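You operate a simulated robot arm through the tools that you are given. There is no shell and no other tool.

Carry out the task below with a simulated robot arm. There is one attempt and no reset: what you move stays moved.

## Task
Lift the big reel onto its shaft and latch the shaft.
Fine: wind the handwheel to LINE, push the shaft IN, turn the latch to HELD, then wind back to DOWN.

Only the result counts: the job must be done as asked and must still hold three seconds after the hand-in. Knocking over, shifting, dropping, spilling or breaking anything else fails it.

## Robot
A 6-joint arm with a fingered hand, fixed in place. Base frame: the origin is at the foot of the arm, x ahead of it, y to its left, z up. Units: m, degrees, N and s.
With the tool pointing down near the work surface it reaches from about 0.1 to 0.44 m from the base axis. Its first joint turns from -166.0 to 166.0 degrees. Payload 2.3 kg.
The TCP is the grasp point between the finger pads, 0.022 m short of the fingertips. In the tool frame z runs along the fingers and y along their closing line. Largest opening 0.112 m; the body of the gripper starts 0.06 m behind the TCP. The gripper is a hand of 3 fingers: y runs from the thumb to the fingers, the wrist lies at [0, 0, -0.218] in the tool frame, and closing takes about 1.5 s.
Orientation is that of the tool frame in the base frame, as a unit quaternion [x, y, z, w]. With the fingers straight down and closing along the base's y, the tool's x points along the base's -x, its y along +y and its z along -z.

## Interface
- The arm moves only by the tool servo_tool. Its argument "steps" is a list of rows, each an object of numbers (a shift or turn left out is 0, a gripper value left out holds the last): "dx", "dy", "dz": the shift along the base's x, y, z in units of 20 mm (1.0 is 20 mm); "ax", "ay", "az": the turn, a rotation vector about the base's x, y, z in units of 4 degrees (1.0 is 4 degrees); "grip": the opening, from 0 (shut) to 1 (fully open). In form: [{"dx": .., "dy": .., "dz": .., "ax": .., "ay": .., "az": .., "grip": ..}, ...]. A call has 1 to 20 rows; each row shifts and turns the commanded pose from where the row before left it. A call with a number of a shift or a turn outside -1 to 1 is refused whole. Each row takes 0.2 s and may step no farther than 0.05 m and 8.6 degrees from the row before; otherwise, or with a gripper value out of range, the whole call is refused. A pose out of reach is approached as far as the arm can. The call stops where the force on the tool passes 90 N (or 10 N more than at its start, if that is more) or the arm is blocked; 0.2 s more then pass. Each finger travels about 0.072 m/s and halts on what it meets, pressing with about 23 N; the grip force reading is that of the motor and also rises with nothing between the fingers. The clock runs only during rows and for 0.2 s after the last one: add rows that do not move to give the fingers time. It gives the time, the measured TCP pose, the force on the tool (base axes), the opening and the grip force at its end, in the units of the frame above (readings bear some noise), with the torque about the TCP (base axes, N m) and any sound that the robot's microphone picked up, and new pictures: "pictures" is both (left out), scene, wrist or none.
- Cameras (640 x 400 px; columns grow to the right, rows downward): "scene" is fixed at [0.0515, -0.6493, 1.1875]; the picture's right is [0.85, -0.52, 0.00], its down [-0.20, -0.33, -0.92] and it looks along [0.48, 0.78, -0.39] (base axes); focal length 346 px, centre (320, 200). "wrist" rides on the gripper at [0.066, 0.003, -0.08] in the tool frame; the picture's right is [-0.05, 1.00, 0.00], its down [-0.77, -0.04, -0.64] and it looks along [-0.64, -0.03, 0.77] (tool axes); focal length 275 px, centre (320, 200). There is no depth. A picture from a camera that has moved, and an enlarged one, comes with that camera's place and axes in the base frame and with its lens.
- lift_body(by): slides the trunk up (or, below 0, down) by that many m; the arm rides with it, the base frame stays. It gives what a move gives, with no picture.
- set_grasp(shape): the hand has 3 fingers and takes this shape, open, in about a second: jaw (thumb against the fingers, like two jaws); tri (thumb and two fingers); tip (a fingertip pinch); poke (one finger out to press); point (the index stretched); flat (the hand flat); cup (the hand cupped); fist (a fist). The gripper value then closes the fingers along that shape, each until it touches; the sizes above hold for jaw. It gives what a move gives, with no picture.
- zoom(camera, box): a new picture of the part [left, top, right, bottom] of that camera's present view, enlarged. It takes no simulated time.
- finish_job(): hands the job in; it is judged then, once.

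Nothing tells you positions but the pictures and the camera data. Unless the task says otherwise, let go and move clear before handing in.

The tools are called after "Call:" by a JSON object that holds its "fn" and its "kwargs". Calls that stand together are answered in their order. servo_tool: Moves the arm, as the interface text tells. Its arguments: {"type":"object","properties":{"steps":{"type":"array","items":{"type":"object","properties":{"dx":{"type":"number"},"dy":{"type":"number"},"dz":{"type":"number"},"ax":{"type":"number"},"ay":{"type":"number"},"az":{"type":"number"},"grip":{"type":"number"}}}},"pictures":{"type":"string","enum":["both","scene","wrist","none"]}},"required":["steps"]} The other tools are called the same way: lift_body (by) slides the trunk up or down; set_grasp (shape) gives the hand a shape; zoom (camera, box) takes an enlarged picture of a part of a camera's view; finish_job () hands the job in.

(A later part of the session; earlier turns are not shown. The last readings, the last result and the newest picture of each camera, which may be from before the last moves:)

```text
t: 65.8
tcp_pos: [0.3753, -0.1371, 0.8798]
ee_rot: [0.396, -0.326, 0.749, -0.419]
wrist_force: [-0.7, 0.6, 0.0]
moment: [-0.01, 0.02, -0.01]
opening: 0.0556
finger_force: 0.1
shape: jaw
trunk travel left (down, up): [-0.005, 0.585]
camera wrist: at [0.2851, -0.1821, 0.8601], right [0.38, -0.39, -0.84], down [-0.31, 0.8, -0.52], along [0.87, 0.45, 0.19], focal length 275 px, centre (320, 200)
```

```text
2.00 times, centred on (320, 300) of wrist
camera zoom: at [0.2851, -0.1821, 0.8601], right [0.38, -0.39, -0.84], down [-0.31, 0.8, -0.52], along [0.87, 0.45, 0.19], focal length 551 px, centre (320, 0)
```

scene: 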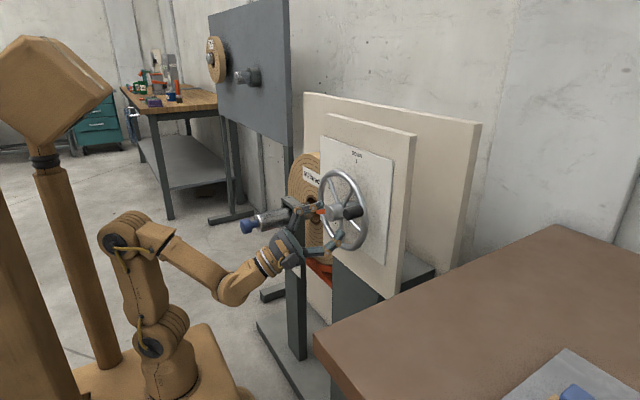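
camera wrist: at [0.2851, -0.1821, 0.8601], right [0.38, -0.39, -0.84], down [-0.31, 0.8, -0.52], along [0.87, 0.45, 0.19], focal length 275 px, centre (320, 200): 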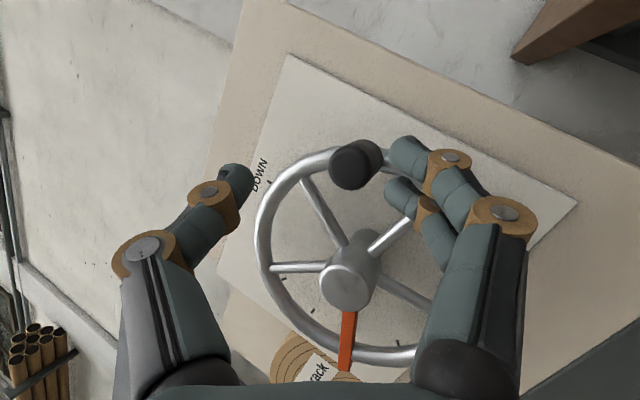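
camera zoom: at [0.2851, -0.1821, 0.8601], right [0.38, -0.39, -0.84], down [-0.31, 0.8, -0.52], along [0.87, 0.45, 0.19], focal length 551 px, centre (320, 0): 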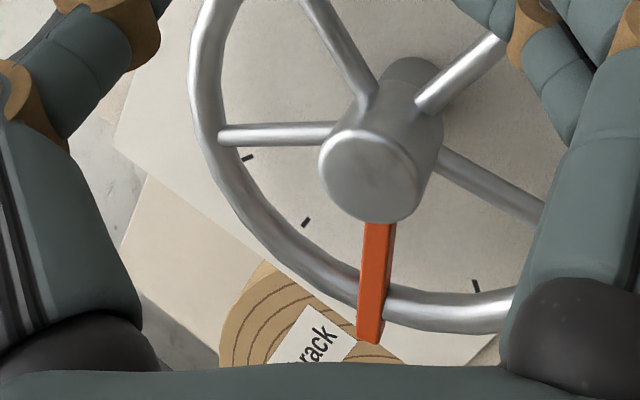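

The pointer is within a few degrees of LINE, and the shaft looks nearly concentric with the reel bore. I'll move the hand aside for a straighter look at the pointer against the LINE tick.

Call:
{"fn": "servo_tool", "kwargs": {"steps": [{"dz": 0.9, "dx": -0.3}, {"dz": 0.9}, {"dz": 0.9}, {"dz": 0.9}, {"dz": 0.9}, {"dz": 0.9}]}}

Call:
{"fn": "zoom", "kwargs": {"camera": "scene", "box": [290, 170, 380, 240]}}

```text
t: 67.2
tcp_pos: [0.3711, -0.1355, 0.9862]
ee_rot: [0.396, -0.328, 0.749, -0.419]
wrist_force: [0.0, 0.2, -0.3]
moment: [0.0, -0.02, -0.03]
opening: 0.0552
finger_force: 0.0
shape: jaw
trunk travel left (down, up): [-0.005, 0.585]
camera wrist: at [0.2802, -0.1814, 0.9678], right [0.38, -0.39, -0.84], down [-0.31, 0.8, -0.52], along [0.87, 0.45, 0.19], focal length 275 px, centre (320, 200)
```

scene: 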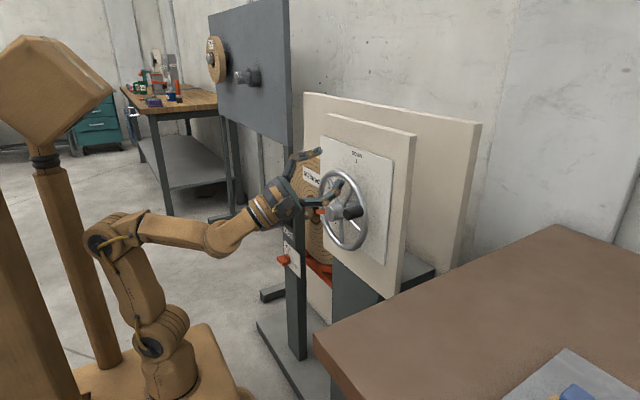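
wrist: 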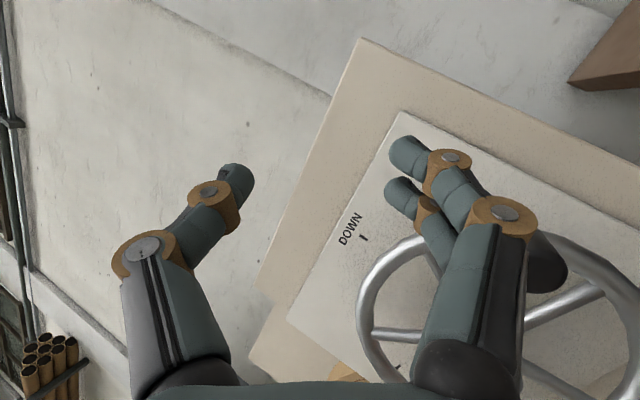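

```text
5.71 times, centred on (335, 205) of scene
camera zoom: at [0.0515, -0.6493, 1.1875], right [0.85, -0.52, 0.0], down [-0.2, -0.33, -0.92], along [0.48, 0.78, -0.39], focal length 1974 px, centre (234, 171)
```

zoom: 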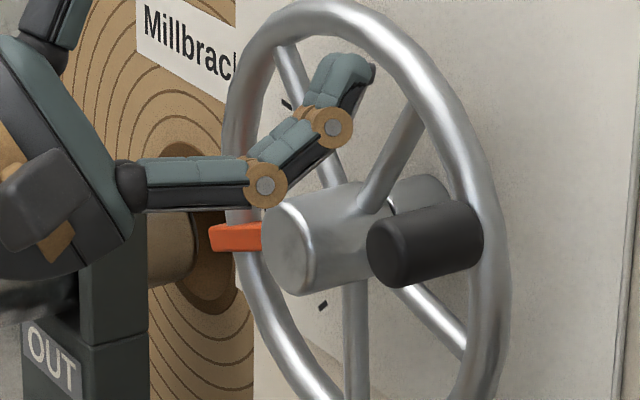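

Pointer and tick agree within about 1–2°, which should be enough for the shaft to go in. Next I'll carry the hand over to the shaft side, passing above and in front of the wheel.

Call:
{"fn": "servo_tool", "kwargs": {"steps": [{"dz": 0.8, "dy": 0.5}, {"dy": 1, "dx": 0.5}, {"dy": 1, "dx": 0.5}, {"dy": 1}, {"dy": 1}, {"dy": 1}, {"dy": 1}, {"dy": 1}, {"dy": 1}, {"dy": 1}, {"dy": 1}, {"dy": 1}, {"dy": 1}, {"dy": 1}, {"dy": 1}, {"dy": 1}, {"dy": 1}]}}

```text
t: 70.8
tcp_pos: [0.3608, -0.0625, 1.0015]
ee_rot: [0.397, -0.327, 0.748, -0.419]
wrist_force: [0.5, -0.5, -0.7]
moment: [0.0, -0.02, 0.01]
opening: 0.0554
finger_force: 0.0
shape: jaw
out of reach, approached as far as the arm can: row 4, 5, 6, 7, 8, 9, 10, 11, 12, 13, 14, 15, 16, 17
trunk travel left (down, up): [-0.005, 0.585]
camera wrist: at [0.27, -0.1088, 0.9827], right [0.38, -0.39, -0.84], down [-0.31, 0.8, -0.52], along [0.87, 0.46, 0.19], focal length 275 px, centre (320, 200)
```

scene: 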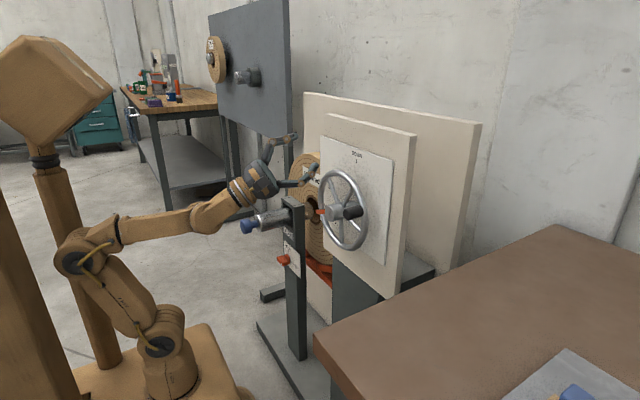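
wrist: 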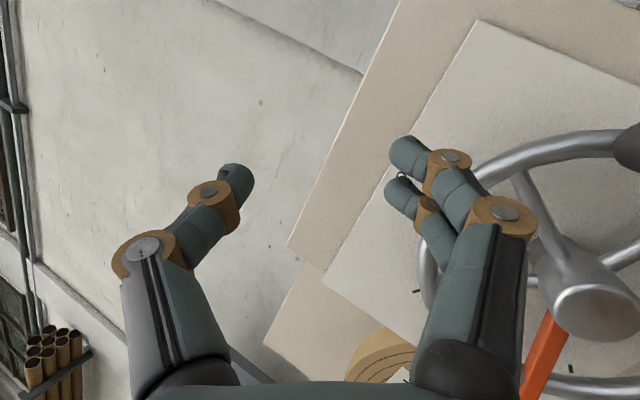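

The fourth joint is wound up from the wheel turn. I'll unwind the orientation here, high above the wheel.

Call:
{"fn": "servo_tool", "kwargs": {"steps": [{"ax": -0.866, "ay": 0.14, "az": -0.478}, {"ax": -0.866, "ay": 0.14, "az": -0.478}, {"ax": -0.866, "ay": 0.14, "az": -0.478}, {"ax": -0.866, "ay": 0.14, "az": -0.478}, {"ax": -0.866, "ay": 0.14, "az": -0.478}, {"ax": -0.866, "ay": 0.14, "az": -0.478}, {"ax": -0.866, "ay": 0.14, "az": -0.478}, {"ax": -0.866, "ay": 0.14, "az": -0.478}, {"ax": -0.866, "ay": 0.14, "az": -0.478}, {"ax": -0.866, "ay": 0.14, "az": -0.478}, {"ax": -0.866, "ay": 0.14, "az": -0.478}, {"ax": -0.866, "ay": 0.14, "az": -0.478}, {"ax": -1}, {"ax": -1}, {"ax": -1}, {"ax": -1}, {"ax": -1}, {"ax": -1}, {"ax": -1}, {"ax": -1}], "pictures": "none"}}

Call:
{"fn": "servo_tool", "kwargs": {"steps": [{"ax": -1}, {"ax": -1}, {"ax": -1}, {"ax": -1}, {"ax": -1}, {"ax": -1}, {"ax": -1}, {"ax": -1}, {"ax": -1}, {"ax": -1}, {"ax": -1}, {"ax": -1}, {"ax": -1}, {"ax": -1}, {"ax": -1}, {"ax": -1}, {"ax": -1}, {"ax": -1}]}}

```text
t: 75.0
tcp_pos: [0.3616, -0.062, 1.0015]
ee_rot: [0.491, 0.106, 0.863, 0.059]
wrist_force: [0.8, 0.0, 0.1]
moment: [0.03, 0.0, 0.01]
opening: 0.0553
finger_force: 0.1
shape: jaw
trunk travel left (down, up): [-0.005, 0.585]
```

```text
t: 78.8
tcp_pos: [0.3616, -0.0626, 0.9999]
ee_rot: [0.363, 0.592, 0.636, 0.336]
wrist_force: [1.2, 0.3, -0.1]
moment: [-0.01, -0.01, -0.04]
opening: 0.0557
finger_force: 0.1
shape: jaw
trunk travel left (down, up): [-0.005, 0.585]
camera wrist: at [0.2582, -0.0455, 1.0054], right [0.03, -0.11, 0.99], down [-0.15, -0.98, -0.11], along [0.99, -0.15, -0.04], focal length 275 px, centre (320, 200)
```

scene: 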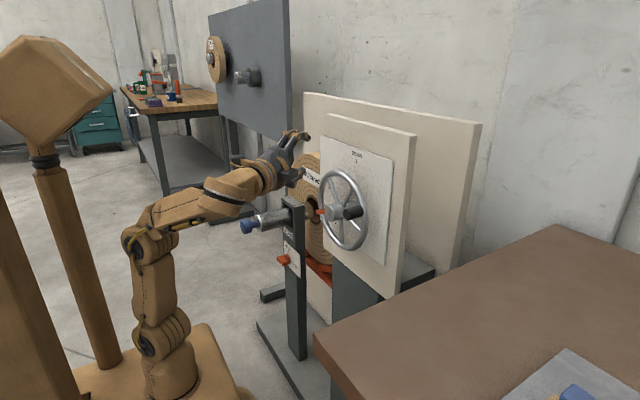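
wrist: 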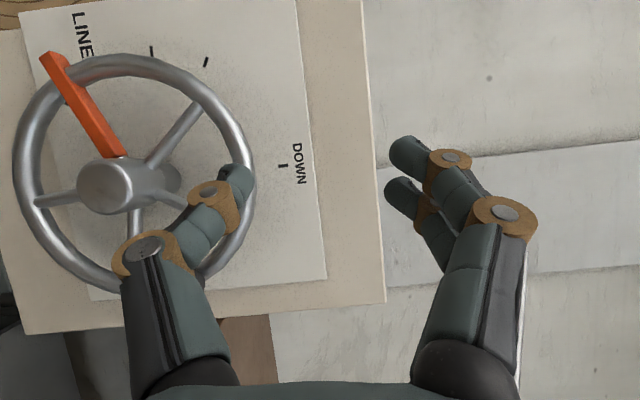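

This gives a straight front view of the pointer and the LINE tick, so I'll zoom in.

Call:
{"fn": "zoom", "kwargs": {"camera": "wrist", "box": [0, 0, 240, 220]}}

```text
1.82 times, centred on (120, 110) of wrist
camera zoom: at [0.2582, -0.0455, 1.0054], right [0.03, -0.11, 0.99], down [-0.15, -0.98, -0.11], along [0.99, -0.15, -0.04], focal length 500 px, centre (684, 364)
```

zoom: 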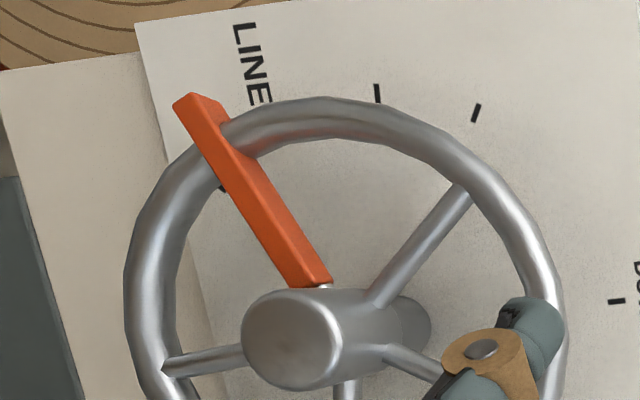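

The pointer reads about 112.5° and LINE is about 110°. I'll try the shaft at this setting and fine-tune if it won't enter, so now I'm moving to the shaft.

Call:
{"fn": "servo_tool", "kwargs": {"steps": [{"dy": 1}, {"dy": 1}, {"dy": 1}, {"dy": 1}, {"dy": 1}, {"dy": 1}, {"dy": 1}, {"dy": 1}, {"dy": 1}, {"dy": 1}, {"dy": 1}, {"dy": 1}, {"dy": 1}, {"dy": 1, "dz": -1}, {"dy": 1, "dz": -1}, {"dy": 1, "dx": -0.5}, {"dy": 1, "dx": -0.5}]}}

```text
t: 82.4
tcp_pos: [0.3414, 0.2797, 0.9621]
ee_rot: [0.363, 0.592, 0.636, 0.337]
wrist_force: [0.1, 0.4, 0.4]
moment: [-0.01, -0.03, 0.03]
opening: 0.0555
finger_force: 0.0
shape: jaw
trunk travel left (down, up): [-0.005, 0.585]
camera wrist: at [0.238, 0.2951, 0.9672], right [0.03, -0.11, 0.99], down [-0.15, -0.98, -0.11], along [0.99, -0.15, -0.04], focal length 275 px, centre (320, 200)
```

scene: 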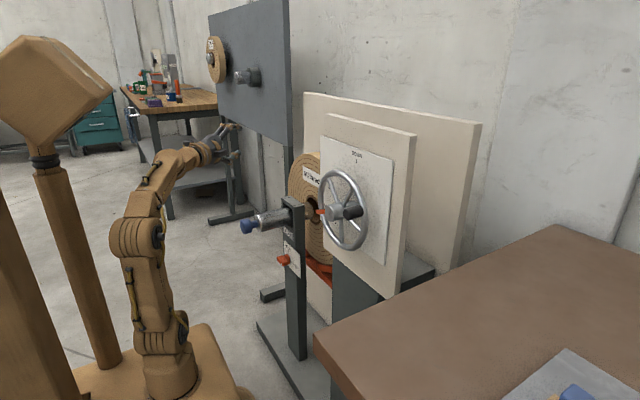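
wrist: 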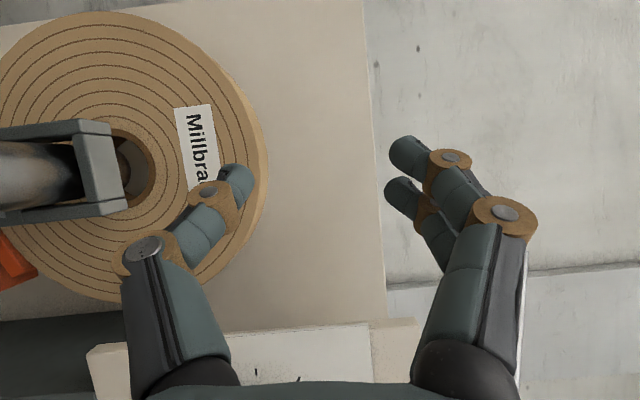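

Call:
{"fn": "servo_tool", "kwargs": {"steps": [{"az": -1, "dx": -0.7}, {"az": -1, "dx": -0.7}, {"az": -1, "dx": -0.7}, {"az": -1}, {"az": -1}, {"az": -1}, {"az": -1}, {"dz": -1}, {"dz": -1}, {"dz": -1}, {"dz": -1}, {"dz": -1}, {"dz": -1}]}}

Call:
{"fn": "zoom", "kwargs": {"camera": "scene", "box": [190, 150, 370, 290]}}

```text
t: 85.2
tcp_pos: [0.2977, 0.2771, 0.8412]
ee_rot: [0.496, 0.487, 0.535, 0.481]
wrist_force: [0.6, 0.4, 0.7]
moment: [0.01, -0.01, -0.01]
opening: 0.0553
finger_force: 0.1
shape: jaw
trunk travel left (down, up): [-0.005, 0.585]
camera wrist: at [0.2148, 0.3403, 0.8453], right [-0.03, -0.11, 0.99], down [-0.6, -0.79, -0.11], along [0.8, -0.6, -0.04], focal length 275 px, centre (320, 200)
```

scene: 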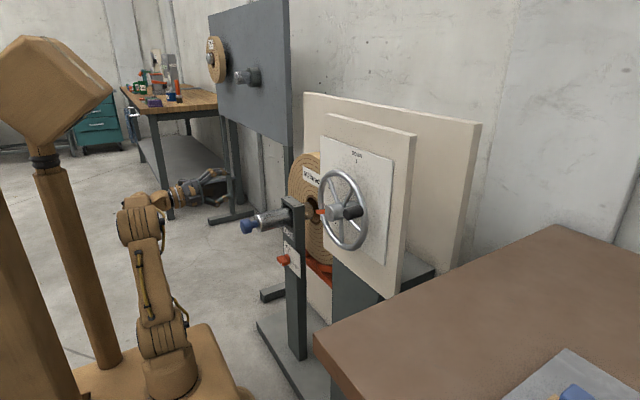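
wrist: 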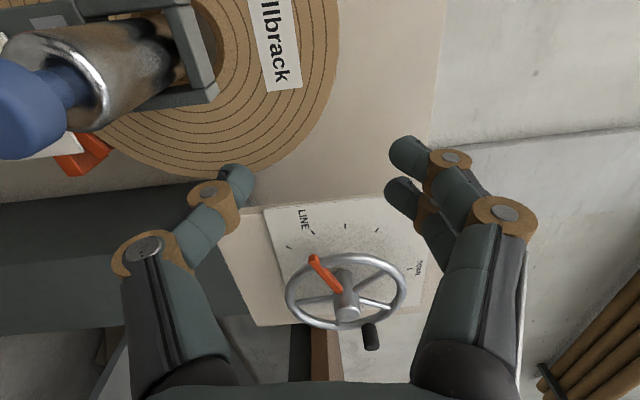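

```text
2.86 times, centred on (280, 220) of scene
camera zoom: at [0.0515, -0.6493, 1.1875], right [0.85, -0.52, 0.0], down [-0.2, -0.33, -0.92], along [0.48, 0.78, -0.39], focal length 987 px, centre (434, 143)
```

zoom: 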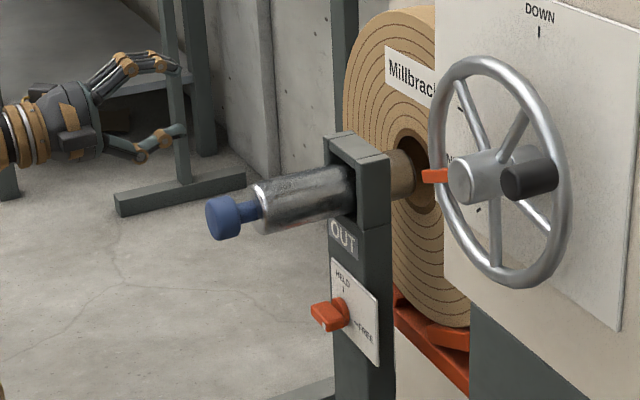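

The knob is near (0.363, 0.308, 0.685). I'll make a fist to push the shaft.

Call:
{"fn": "set_grasp", "kwargs": {"shape": "fist"}}

Call:
{"fn": "servo_tool", "kwargs": {"steps": [{"dy": 0.8}, {"dy": 0.75}, {"dx": -0.5, "dz": -1}, {"dx": -0.5, "dz": -1}, {"dz": -1}, {"dz": -1}, {"dz": -1}, {"dz": -1}, {"dz": -0.9}]}}

Call:
{"fn": "zoom", "kwargs": {"camera": "scene", "box": [160, 150, 340, 290]}}

```text
t: 86.1
tcp_pos: [0.2981, 0.2781, 0.8411]
ee_rot: [0.495, 0.486, 0.536, 0.481]
wrist_force: [-0.3, 0.8, 0.6]
moment: [0.02, -0.02, -0.01]
opening: 0.0
finger_force: 0.0
shape: fist
trunk travel left (down, up): [-0.005, 0.585]
```

```text
t: 88.1
tcp_pos: [0.28, 0.3108, 0.7042]
ee_rot: [0.496, 0.486, 0.536, 0.48]
wrist_force: [0.2, 0.2, -0.5]
moment: [0.03, -0.01, 0.03]
opening: 0.0
finger_force: 0.1
shape: fist
trunk travel left (down, up): [-0.005, 0.585]
camera wrist: at [0.196, 0.3732, 0.7087], right [-0.03, -0.11, 0.99], down [-0.6, -0.79, -0.11], along [0.8, -0.6, -0.04], focal length 275 px, centre (320, 200)
```

scene: 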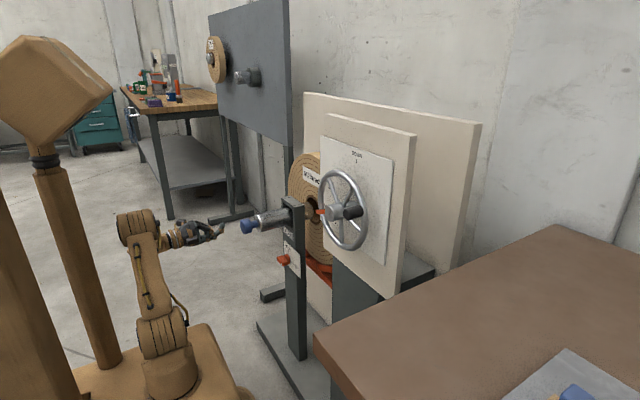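
wrist: 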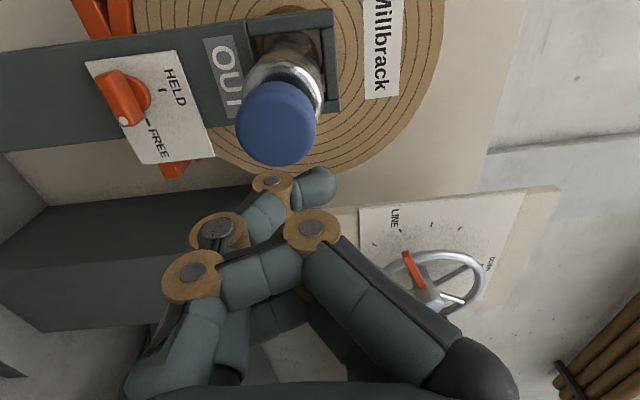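

```text
2.86 times, centred on (250, 220) of scene
camera zoom: at [0.0515, -0.6493, 1.1875], right [0.85, -0.52, 0.0], down [-0.2, -0.33, -0.92], along [0.48, 0.78, -0.39], focal length 987 px, centre (520, 143)
```

zoom: 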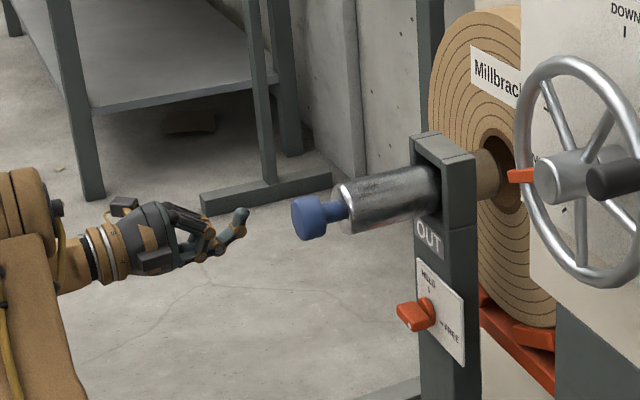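

The knob's front face is about (0.357, 0.305, 0.681). The fist isn't fully closed yet, so I'll close it and look.

Call:
{"fn": "servo_tool", "kwargs": {"steps": [{"grip": 0.0}, {}, {}, {}, {}]}}

Call:
{"fn": "zoom", "kwargs": {"camera": "scene", "box": [160, 180, 290, 280]}}

```text
t: 89.3
tcp_pos: [0.2799, 0.3089, 0.7043]
ee_rot: [0.496, 0.486, 0.537, 0.48]
wrist_force: [-0.1, -0.5, -0.2]
moment: [-0.01, 0.01, 0.04]
opening: 0.0
finger_force: 0.1
shape: fist
trunk travel left (down, up): [-0.005, 0.585]
camera wrist: at [0.196, 0.3733, 0.709], right [-0.03, -0.11, 0.99], down [-0.6, -0.79, -0.11], along [0.8, -0.6, -0.04], focal length 275 px, centre (320, 200)
```

scene: 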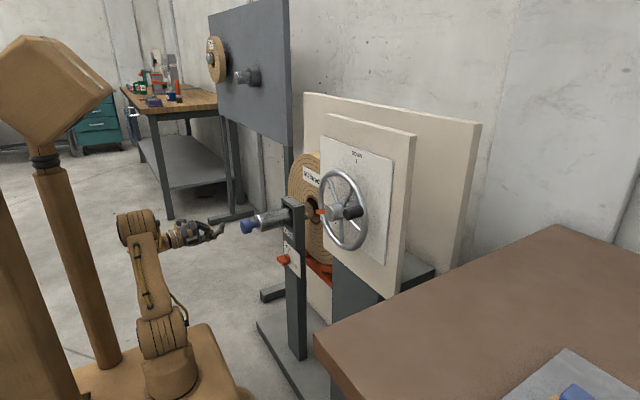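
wrist: 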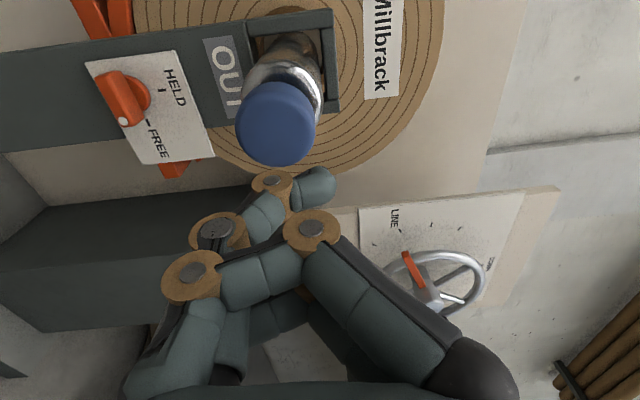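

```text
4.00 times, centred on (225, 230) of scene
camera zoom: at [0.0515, -0.6493, 1.1875], right [0.85, -0.52, 0.0], down [-0.2, -0.33, -0.92], along [0.48, 0.78, -0.39], focal length 1382 px, centre (700, 80)
```

zoom: 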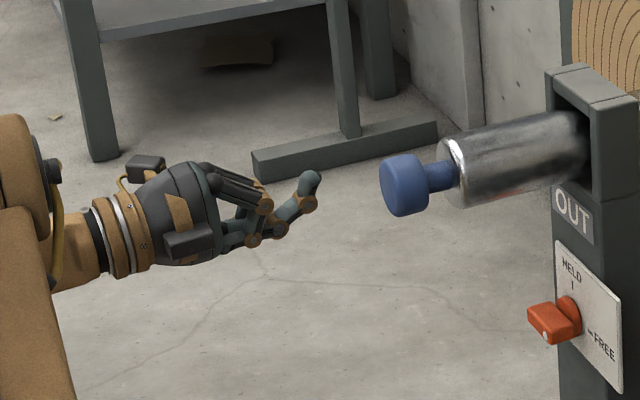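

The thumb sticks out of the fist, so I'll try the poke shape, which is meant for pressing.

Call:
{"fn": "set_grasp", "kwargs": {"shape": "poke"}}

Call:
{"fn": "servo_tool", "kwargs": {"steps": [{}]}}

Call:
{"fn": "zoom", "kwargs": {"camera": "scene", "box": [160, 180, 290, 280]}}

```text
t: 90.2
tcp_pos: [0.2797, 0.3092, 0.7048]
ee_rot: [0.497, 0.486, 0.535, 0.48]
wrist_force: [-0.6, -0.1, -0.6]
moment: [0.04, -0.01, 0.01]
opening: 0.0001
finger_force: 0.0
shape: poke
trunk travel left (down, up): [-0.005, 0.585]
```

```text
t: 90.6
tcp_pos: [0.2794, 0.3098, 0.7045]
ee_rot: [0.496, 0.487, 0.535, 0.48]
wrist_force: [-0.6, -0.2, -0.3]
moment: [-0.01, 0.01, 0.03]
opening: 0.0
finger_force: 0.1
shape: poke
trunk travel left (down, up): [-0.005, 0.585]
camera wrist: at [0.196, 0.3733, 0.709], right [-0.03, -0.11, 0.99], down [-0.6, -0.79, -0.11], along [0.8, -0.6, -0.04], focal length 275 px, centre (320, 200)
```

scene: 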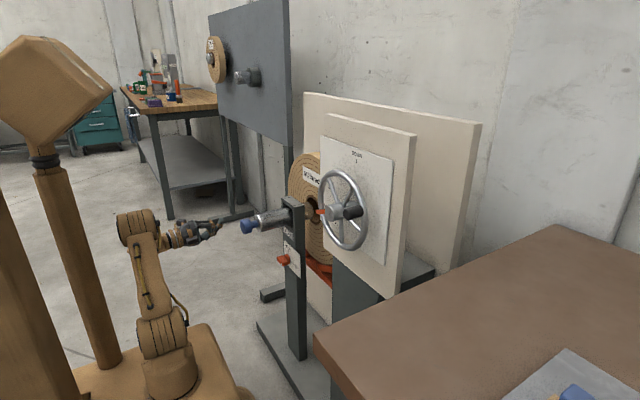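
wrist: 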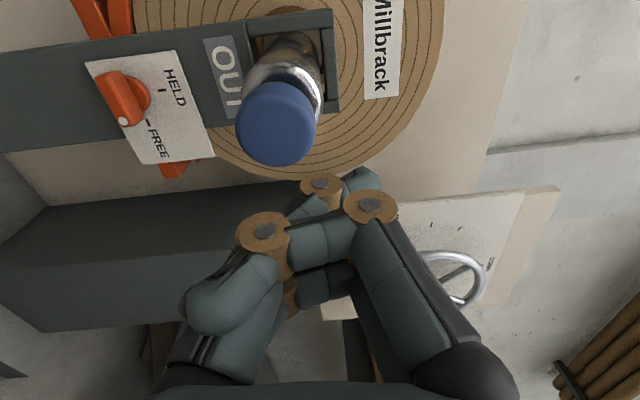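

```text
4.00 times, centred on (225, 230) of scene
camera zoom: at [0.0515, -0.6493, 1.1875], right [0.85, -0.52, 0.0], down [-0.2, -0.33, -0.92], along [0.48, 0.78, -0.39], focal length 1382 px, centre (700, 80)
```

zoom: 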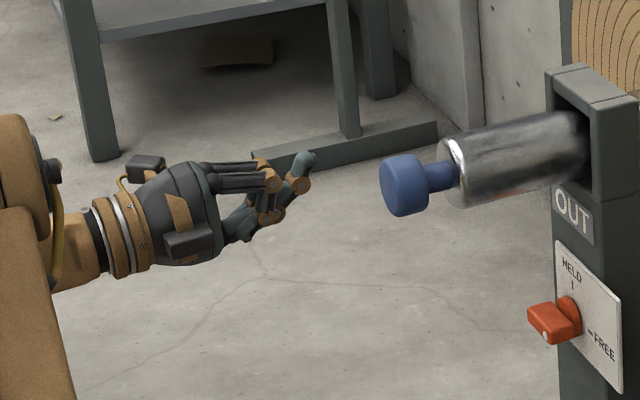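

Call:
{"fn": "servo_tool", "kwargs": {"steps": [{"grip": 1.0}, {}, {}, {}, {}, {}]}}

Call:
{"fn": "zoom", "kwargs": {"camera": "scene", "box": [160, 180, 290, 280]}}

```text
t: 92.0
tcp_pos: [0.2793, 0.31, 0.7056]
ee_rot: [0.496, 0.486, 0.536, 0.48]
wrist_force: [0.2, 0.2, 0.7]
moment: [-0.02, -0.01, -0.01]
opening: 0.0
finger_force: 0.0
shape: poke
trunk travel left (down, up): [-0.005, 0.585]
camera wrist: at [0.196, 0.3734, 0.709], right [-0.03, -0.11, 0.99], down [-0.6, -0.79, -0.11], along [0.8, -0.6, -0.04], focal length 275 px, centre (320, 200)
```

scene: 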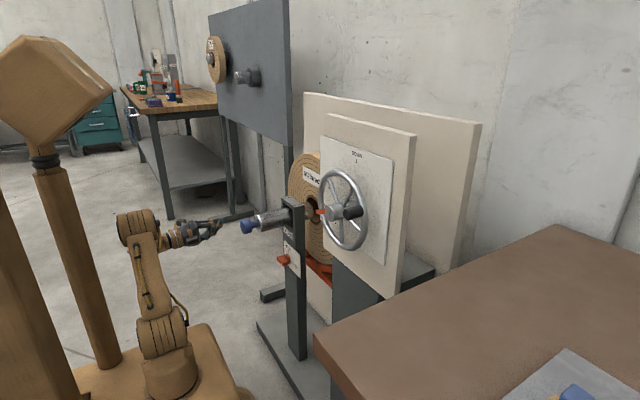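
wrist: 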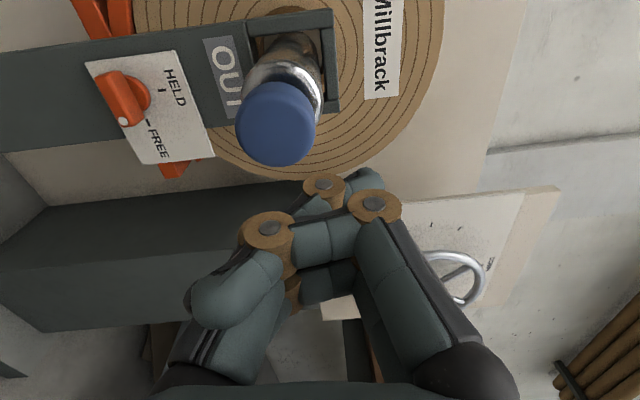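

```text
4.00 times, centred on (225, 230) of scene
camera zoom: at [0.0515, -0.6493, 1.1875], right [0.85, -0.52, 0.0], down [-0.2, -0.33, -0.92], along [0.48, 0.78, -0.39], focal length 1382 px, centre (700, 80)
```

zoom: 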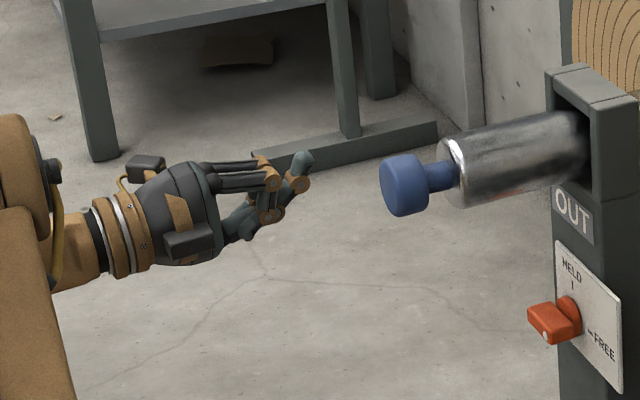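

The fingers look interlocked from the fist. I'll reset to jaw and then try point, which stretches the index straight.

Call:
{"fn": "set_grasp", "kwargs": {"shape": "jaw"}}

Call:
{"fn": "set_grasp", "kwargs": {"shape": "point"}}

Call:
{"fn": "servo_tool", "kwargs": {"steps": [{}, {}, {}]}}

Call:
{"fn": "zoom", "kwargs": {"camera": "scene", "box": [160, 180, 290, 280]}}

```text
t: 92.9
tcp_pos: [0.2794, 0.3104, 0.7044]
ee_rot: [0.496, 0.486, 0.536, 0.48]
wrist_force: [-1.1, 0.6, -0.1]
moment: [0.0, -0.03, 0.03]
opening: 0.1121
finger_force: 0.0
shape: jaw
trunk travel left (down, up): [-0.005, 0.585]
```

```text
t: 93.8
tcp_pos: [0.2809, 0.3106, 0.7025]
ee_rot: [0.496, 0.487, 0.535, 0.48]
wrist_force: [0.3, 0.8, 0.4]
moment: [0.02, -0.01, -0.04]
opening: 0.0004
finger_force: 0.1
shape: point
trunk travel left (down, up): [-0.005, 0.585]
```

```text
t: 94.6
tcp_pos: [0.279, 0.3098, 0.7052]
ee_rot: [0.496, 0.486, 0.536, 0.481]
wrist_force: [-1.0, 0.0, -0.2]
moment: [0.0, -0.02, 0.03]
opening: 0.0002
finger_force: 0.1
shape: point
trunk travel left (down, up): [-0.005, 0.585]
camera wrist: at [0.196, 0.3733, 0.709], right [-0.03, -0.11, 0.99], down [-0.6, -0.79, -0.11], along [0.8, -0.6, -0.04], focal length 275 px, centre (320, 200)
```

scene: 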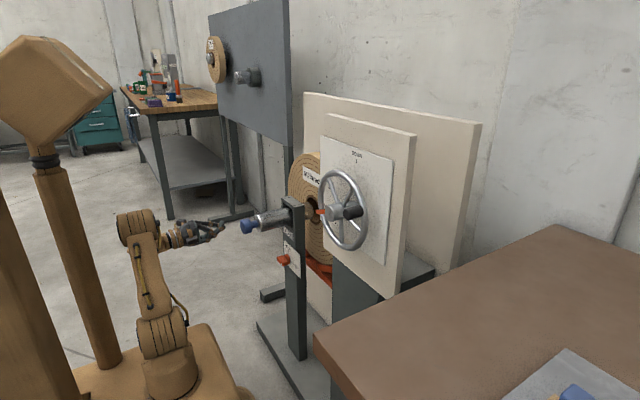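
wrist: 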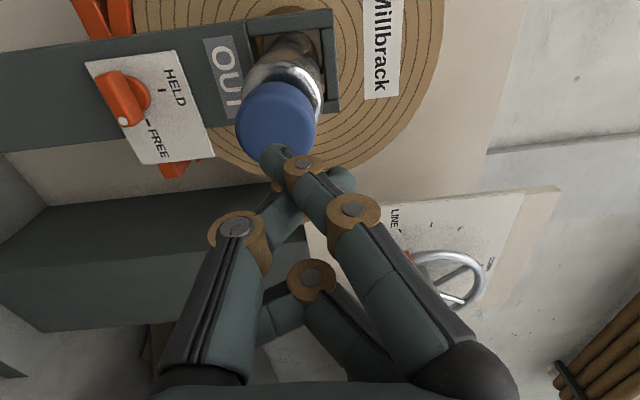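

```text
4.00 times, centred on (225, 230) of scene
camera zoom: at [0.0515, -0.6493, 1.1875], right [0.85, -0.52, 0.0], down [-0.2, -0.33, -0.92], along [0.48, 0.78, -0.39], focal length 1382 px, centre (700, 80)
```

zoom: 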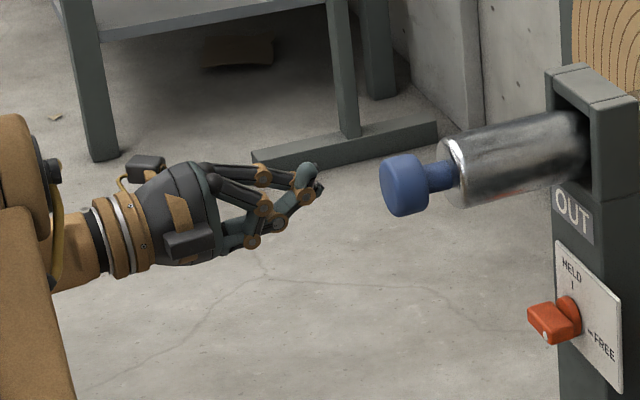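

I'll use a plain closed jaw instead. The thumb and fingers meet like an A-frame, which is stiff along its axis.

Call:
{"fn": "set_grasp", "kwargs": {"shape": "jaw"}}

Call:
{"fn": "servo_tool", "kwargs": {"steps": [{"grip": 0.5}, {"grip": 0.2}, {"grip": 0.0, "dz": -0.6}, {"dz": -0.55, "dy": -0.2}, {}, {}, {}, {}]}}

Call:
{"fn": "zoom", "kwargs": {"camera": "scene", "box": [160, 180, 290, 280]}}

```text
t: 95.5
tcp_pos: [0.2808, 0.3103, 0.7046]
ee_rot: [0.496, 0.486, 0.536, 0.48]
wrist_force: [0.3, 0.2, 0.4]
moment: [-0.02, 0.03, -0.04]
opening: 0.08
finger_force: 0.1
shape: jaw
trunk travel left (down, up): [-0.005, 0.585]
```

```text
t: 97.3
tcp_pos: [0.2793, 0.3053, 0.6797]
ee_rot: [0.496, 0.486, 0.535, 0.481]
wrist_force: [-0.2, -1.6, -0.2]
moment: [0.01, 0.02, -0.02]
opening: 0.0001
finger_force: 22.2
shape: jaw
trunk travel left (down, up): [-0.005, 0.585]
camera wrist: at [0.1961, 0.3686, 0.6853], right [-0.03, -0.11, 0.99], down [-0.6, -0.79, -0.11], along [0.8, -0.6, -0.04], focal length 275 px, centre (320, 200)
```

scene: 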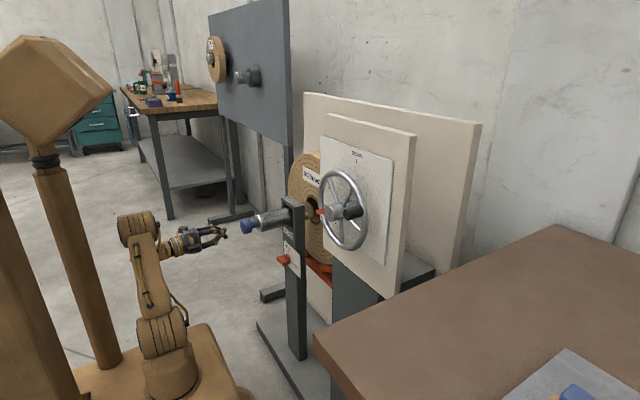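
wrist: 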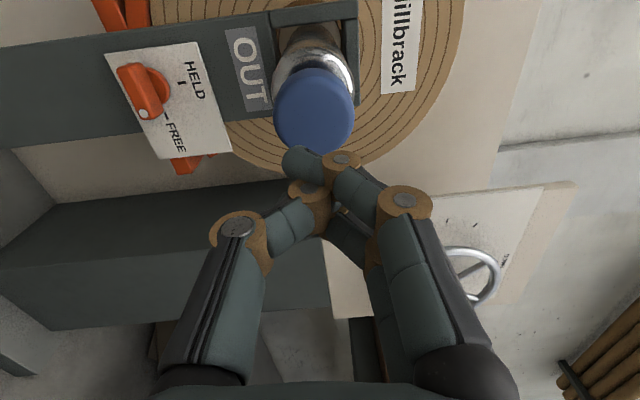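

```text
4.00 times, centred on (225, 230) of scene
camera zoom: at [0.0515, -0.6493, 1.1875], right [0.85, -0.52, 0.0], down [-0.2, -0.33, -0.92], along [0.48, 0.78, -0.39], focal length 1382 px, centre (700, 80)
```

zoom: 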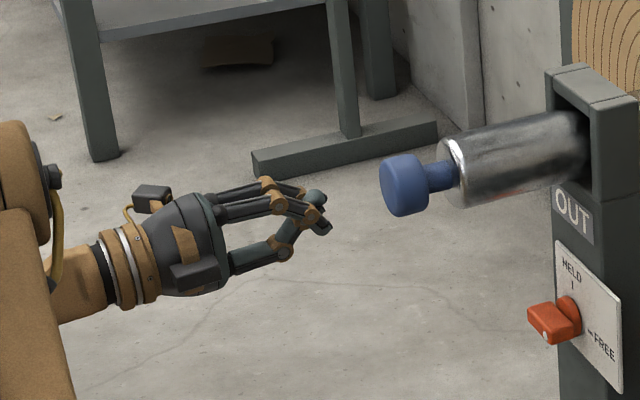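

Fingertips are aligned with the knob axis. I'll advance to contact.

Call:
{"fn": "servo_tool", "kwargs": {"steps": [{"dx": 0.7}, {"dx": 0.7}, {"dx": 0.5}, {"dx": 0.5}, {"dx": 0.4}, {"dx": 0.4}]}}

Call:
{"fn": "zoom", "kwargs": {"camera": "scene", "box": [200, 180, 330, 280]}}

```text
t: 98.7
tcp_pos: [0.3447, 0.3039, 0.6807]
ee_rot: [0.496, 0.486, 0.536, 0.48]
wrist_force: [-1.7, 0.0, -0.2]
moment: [0.04, -0.01, 0.0]
opening: 0.0
finger_force: 23.4
shape: jaw
trunk travel left (down, up): [-0.005, 0.585]
camera wrist: at [0.26, 0.3678, 0.6846], right [-0.03, -0.11, 0.99], down [-0.6, -0.79, -0.11], along [0.8, -0.6, -0.04], focal length 275 px, centre (320, 200)
```

scene: 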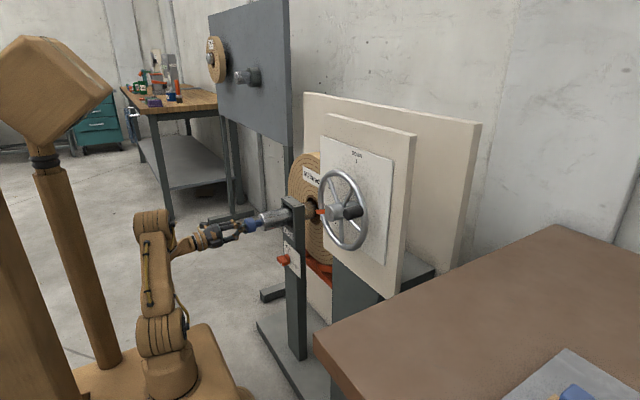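
wrist: 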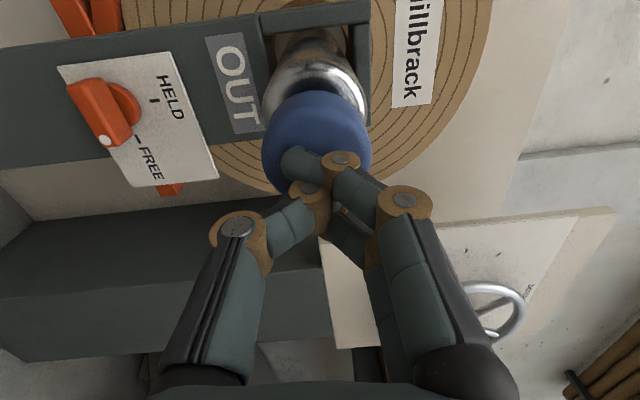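

```text
4.00 times, centred on (265, 230) of scene
camera zoom: at [0.0515, -0.6493, 1.1875], right [0.85, -0.52, 0.0], down [-0.2, -0.33, -0.92], along [0.48, 0.78, -0.39], focal length 1382 px, centre (540, 80)
```

zoom: 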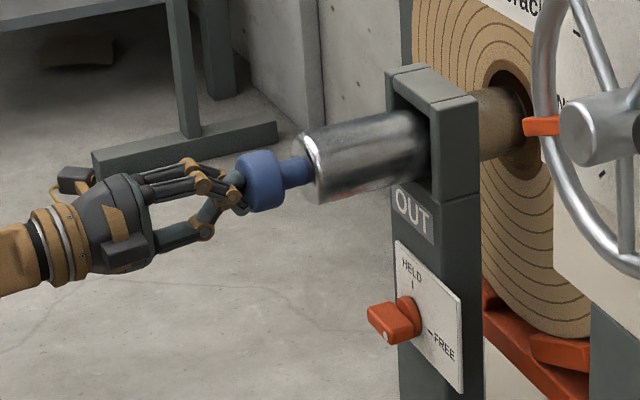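

Call:
{"fn": "servo_tool", "kwargs": {"steps": [{"dx": 0.35}, {"dx": 0.35}, {"dx": 0.35}, {"dx": 0.35}, {"dx": 0.35}, {}]}}

Call:
{"fn": "zoom", "kwargs": {"camera": "scene", "box": [200, 180, 330, 280]}}

```text
t: 100.1
tcp_pos: [0.3774, 0.3044, 0.6806]
ee_rot: [0.496, 0.486, 0.536, 0.48]
wrist_force: [-2.2, -0.1, -0.4]
moment: [0.02, -0.02, -0.02]
opening: 0.0002
finger_force: 23.2
shape: jaw
trunk travel left (down, up): [-0.005, 0.585]
camera wrist: at [0.2943, 0.368, 0.6855], right [-0.03, -0.11, 0.99], down [-0.6, -0.79, -0.11], along [0.8, -0.6, -0.04], focal length 275 px, centre (320, 200)
```

scene: 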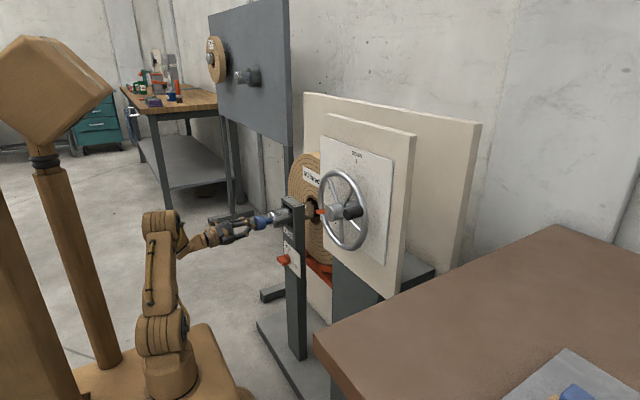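
wrist: 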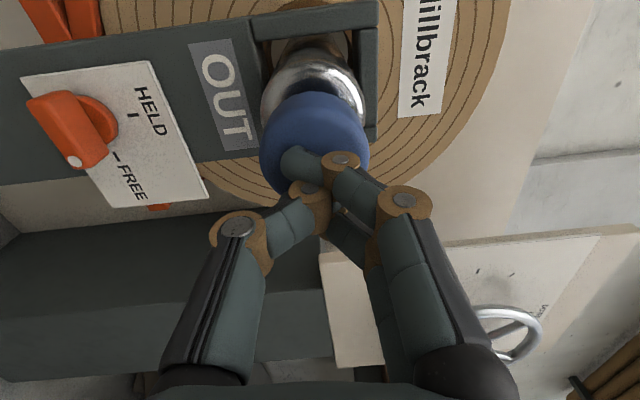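

```text
4.00 times, centred on (265, 230) of scene
camera zoom: at [0.0515, -0.6493, 1.1875], right [0.85, -0.52, 0.0], down [-0.2, -0.33, -0.92], along [0.48, 0.78, -0.39], focal length 1382 px, centre (540, 80)
```

zoom: 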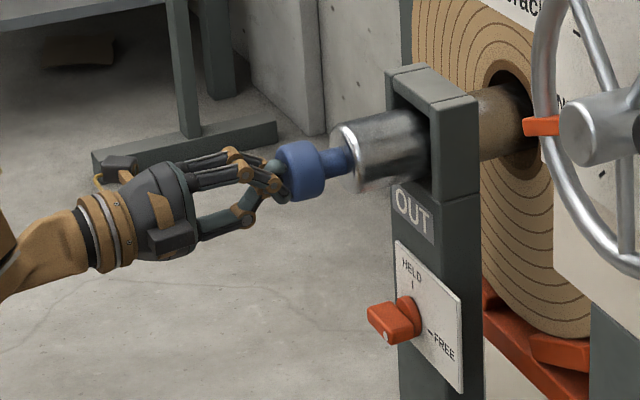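

The shaft is sliding in with almost no force. I'll keep pushing.

Call:
{"fn": "servo_tool", "kwargs": {"steps": [{"dx": 0.35}, {"dx": 0.35}, {"dx": 0.35}, {"dx": 0.35}, {"dx": 0.35}, {}]}}

Call:
{"fn": "zoom", "kwargs": {"camera": "scene", "box": [200, 180, 330, 280]}}

```text
t: 101.5
tcp_pos: [0.4132, 0.3048, 0.6804]
ee_rot: [0.496, 0.486, 0.535, 0.481]
wrist_force: [-1.9, -0.2, 0.3]
moment: [0.0, -0.05, 0.04]
opening: 0.0
finger_force: 23.2
shape: jaw
trunk travel left (down, up): [-0.005, 0.585]
camera wrist: at [0.3297, 0.3682, 0.6843], right [-0.03, -0.11, 0.99], down [-0.6, -0.8, -0.11], along [0.8, -0.6, -0.04], focal length 275 px, centre (320, 200)
```

scene: 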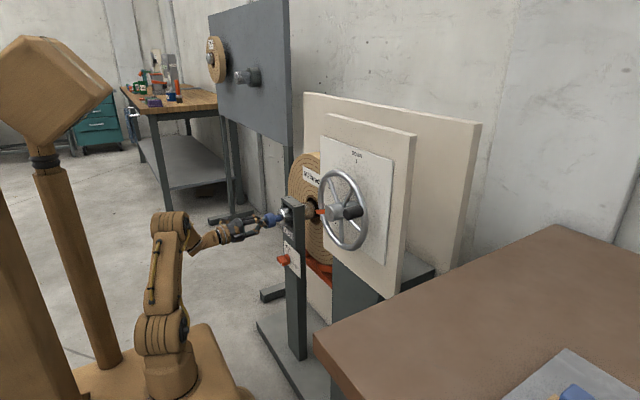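
wrist: 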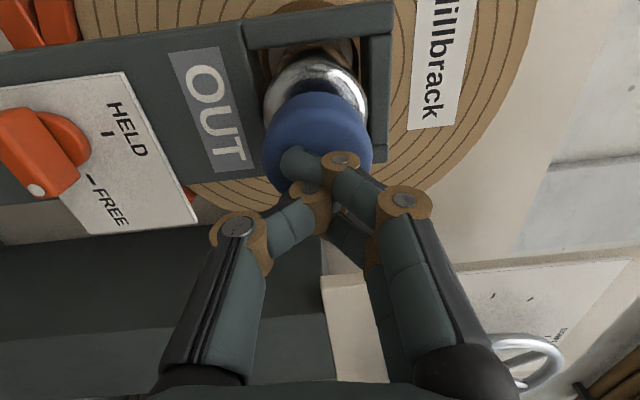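

```text
4.00 times, centred on (265, 230) of scene
camera zoom: at [0.0515, -0.6493, 1.1875], right [0.85, -0.52, 0.0], down [-0.2, -0.33, -0.92], along [0.48, 0.78, -0.39], focal length 1382 px, centre (540, 80)
```

zoom: 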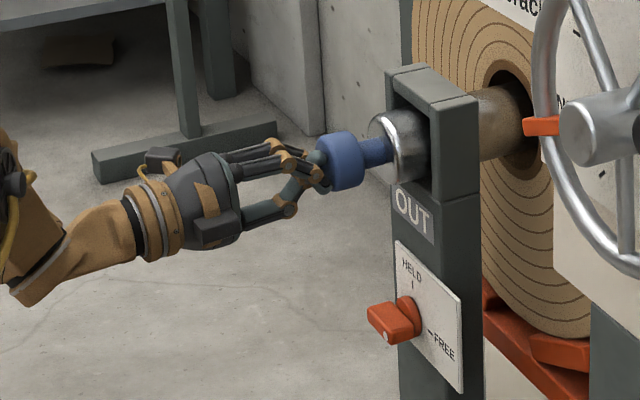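

Call:
{"fn": "servo_tool", "kwargs": {"steps": [{"dx": 0.3}, {"dx": 0.3}, {"dx": 0.3}, {"dx": 0.3}, {"dx": 0.3}, {"dx": 0.3}, {}]}}

Call:
{"fn": "zoom", "kwargs": {"camera": "scene", "box": [200, 180, 330, 280]}}

```text
t: 103.1
tcp_pos: [0.4457, 0.3074, 0.6841]
ee_rot: [0.493, 0.486, 0.538, 0.481]
wrist_force: [-52.1, 2.0, 1.7]
moment: [0.05, 0.15, -0.14]
opening: 0.0002
finger_force: 22.8
shape: jaw
trunk travel left (down, up): [-0.005, 0.585]
camera wrist: at [0.3616, 0.369, 0.6876], right [-0.04, -0.11, 0.99], down [-0.59, -0.8, -0.11], along [0.8, -0.59, -0.04], focal length 275 px, centre (320, 200)
```

scene: 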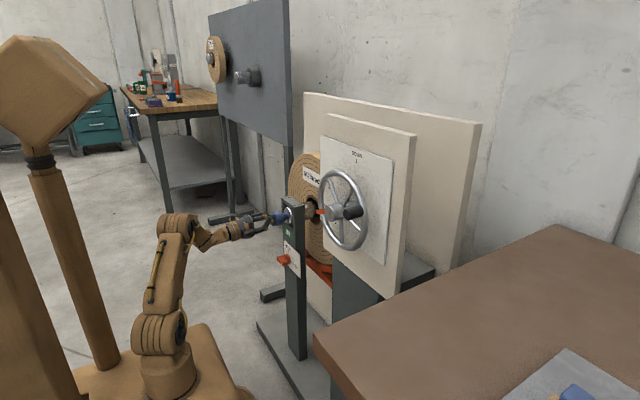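
wrist: 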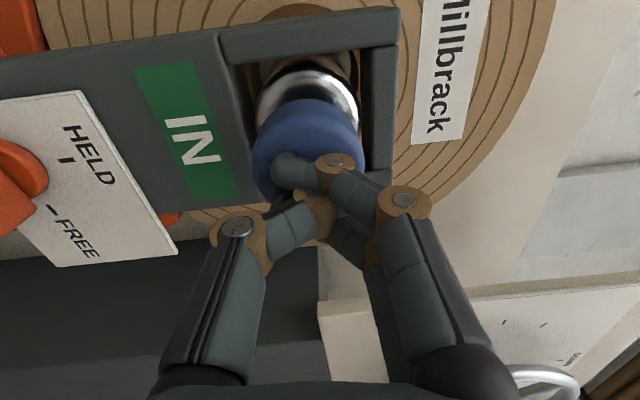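

```text
4.00 times, centred on (265, 230) of scene
camera zoom: at [0.0515, -0.6493, 1.1875], right [0.85, -0.52, 0.0], down [-0.2, -0.33, -0.92], along [0.48, 0.78, -0.39], focal length 1382 px, centre (540, 80)
```

zoom: 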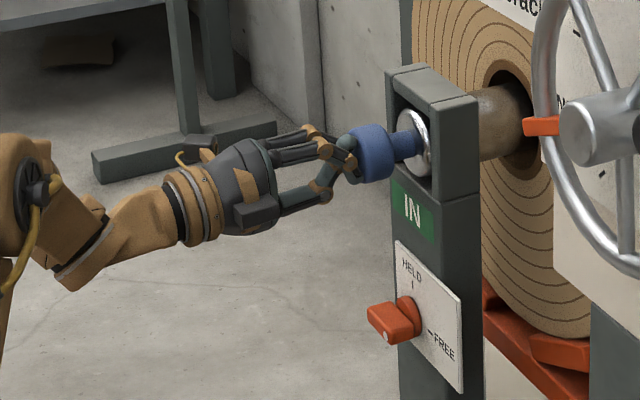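

The indicator now shows a green IN. I'll back off and go down to look closely at the latch.

Call:
{"fn": "servo_tool", "kwargs": {"steps": [{"dx": -0.8}, {"dx": -1}, {"dx": -1}, {"dz": -1, "dx": -0.5}, {"dz": -1}, {"dz": -1}, {"dz": -1}, {"dz": -1}, {"dz": -0.5}, {}]}}

Call:
{"fn": "zoom", "kwargs": {"camera": "scene", "box": [250, 180, 350, 290]}}

Call:
{"fn": "zoom", "kwargs": {"camera": "wrist", "box": [60, 0, 320, 180]}}

```text
t: 105.3
tcp_pos: [0.3828, 0.3047, 0.5715]
ee_rot: [0.495, 0.486, 0.537, 0.48]
wrist_force: [-1.0, 0.4, -0.1]
moment: [-0.01, 0.0, -0.01]
opening: 0.0
finger_force: 23.1
shape: jaw
trunk travel left (down, up): [-0.005, 0.585]
camera wrist: at [0.2988, 0.3685, 0.5758], right [-0.03, -0.11, 0.99], down [-0.6, -0.79, -0.11], along [0.8, -0.6, -0.04], focal length 275 px, centre (320, 200)
```

scene: 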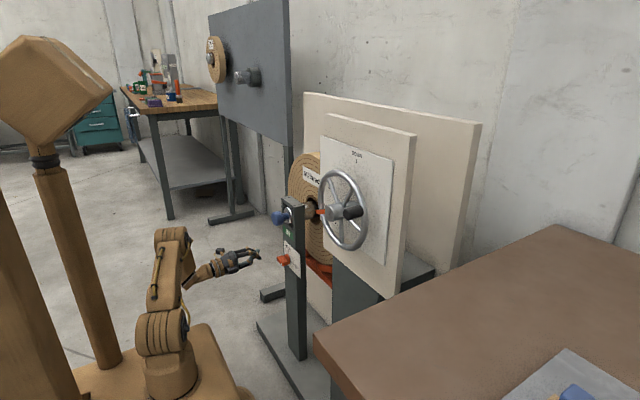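
wrist: 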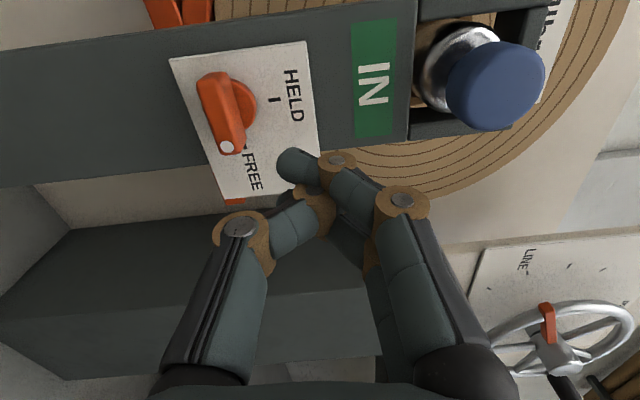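

```text
3.64 times, centred on (300, 235) of scene
camera zoom: at [0.0515, -0.6493, 1.1875], right [0.85, -0.52, 0.0], down [-0.2, -0.33, -0.92], along [0.48, 0.78, -0.39], focal length 1256 px, centre (393, 73)
```

zoom: 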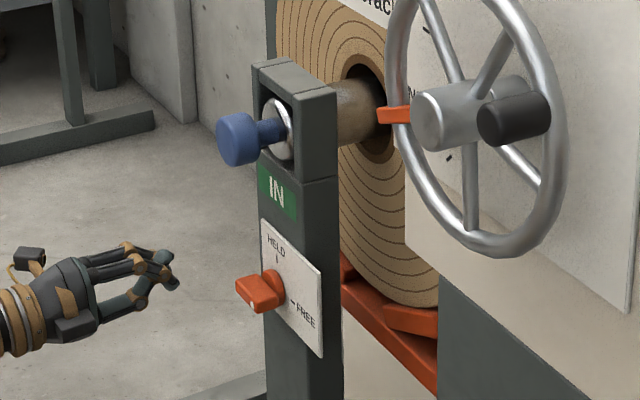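

```text
2.22 times, centred on (190, 90) of wrist
camera zoom: at [0.2988, 0.3685, 0.5758], right [-0.03, -0.11, 0.99], down [-0.6, -0.79, -0.11], along [0.8, -0.6, -0.04], focal length 612 px, centre (609, 444)
```

zoom: 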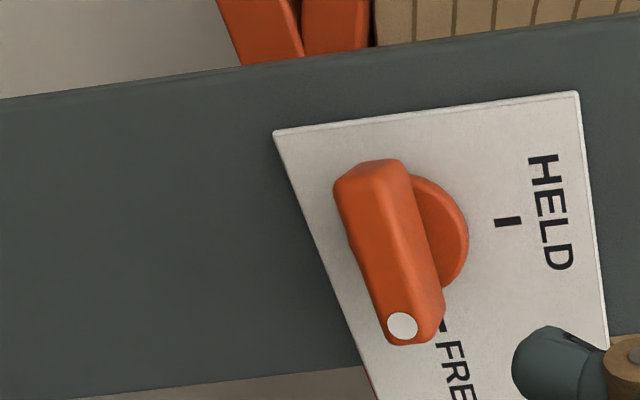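

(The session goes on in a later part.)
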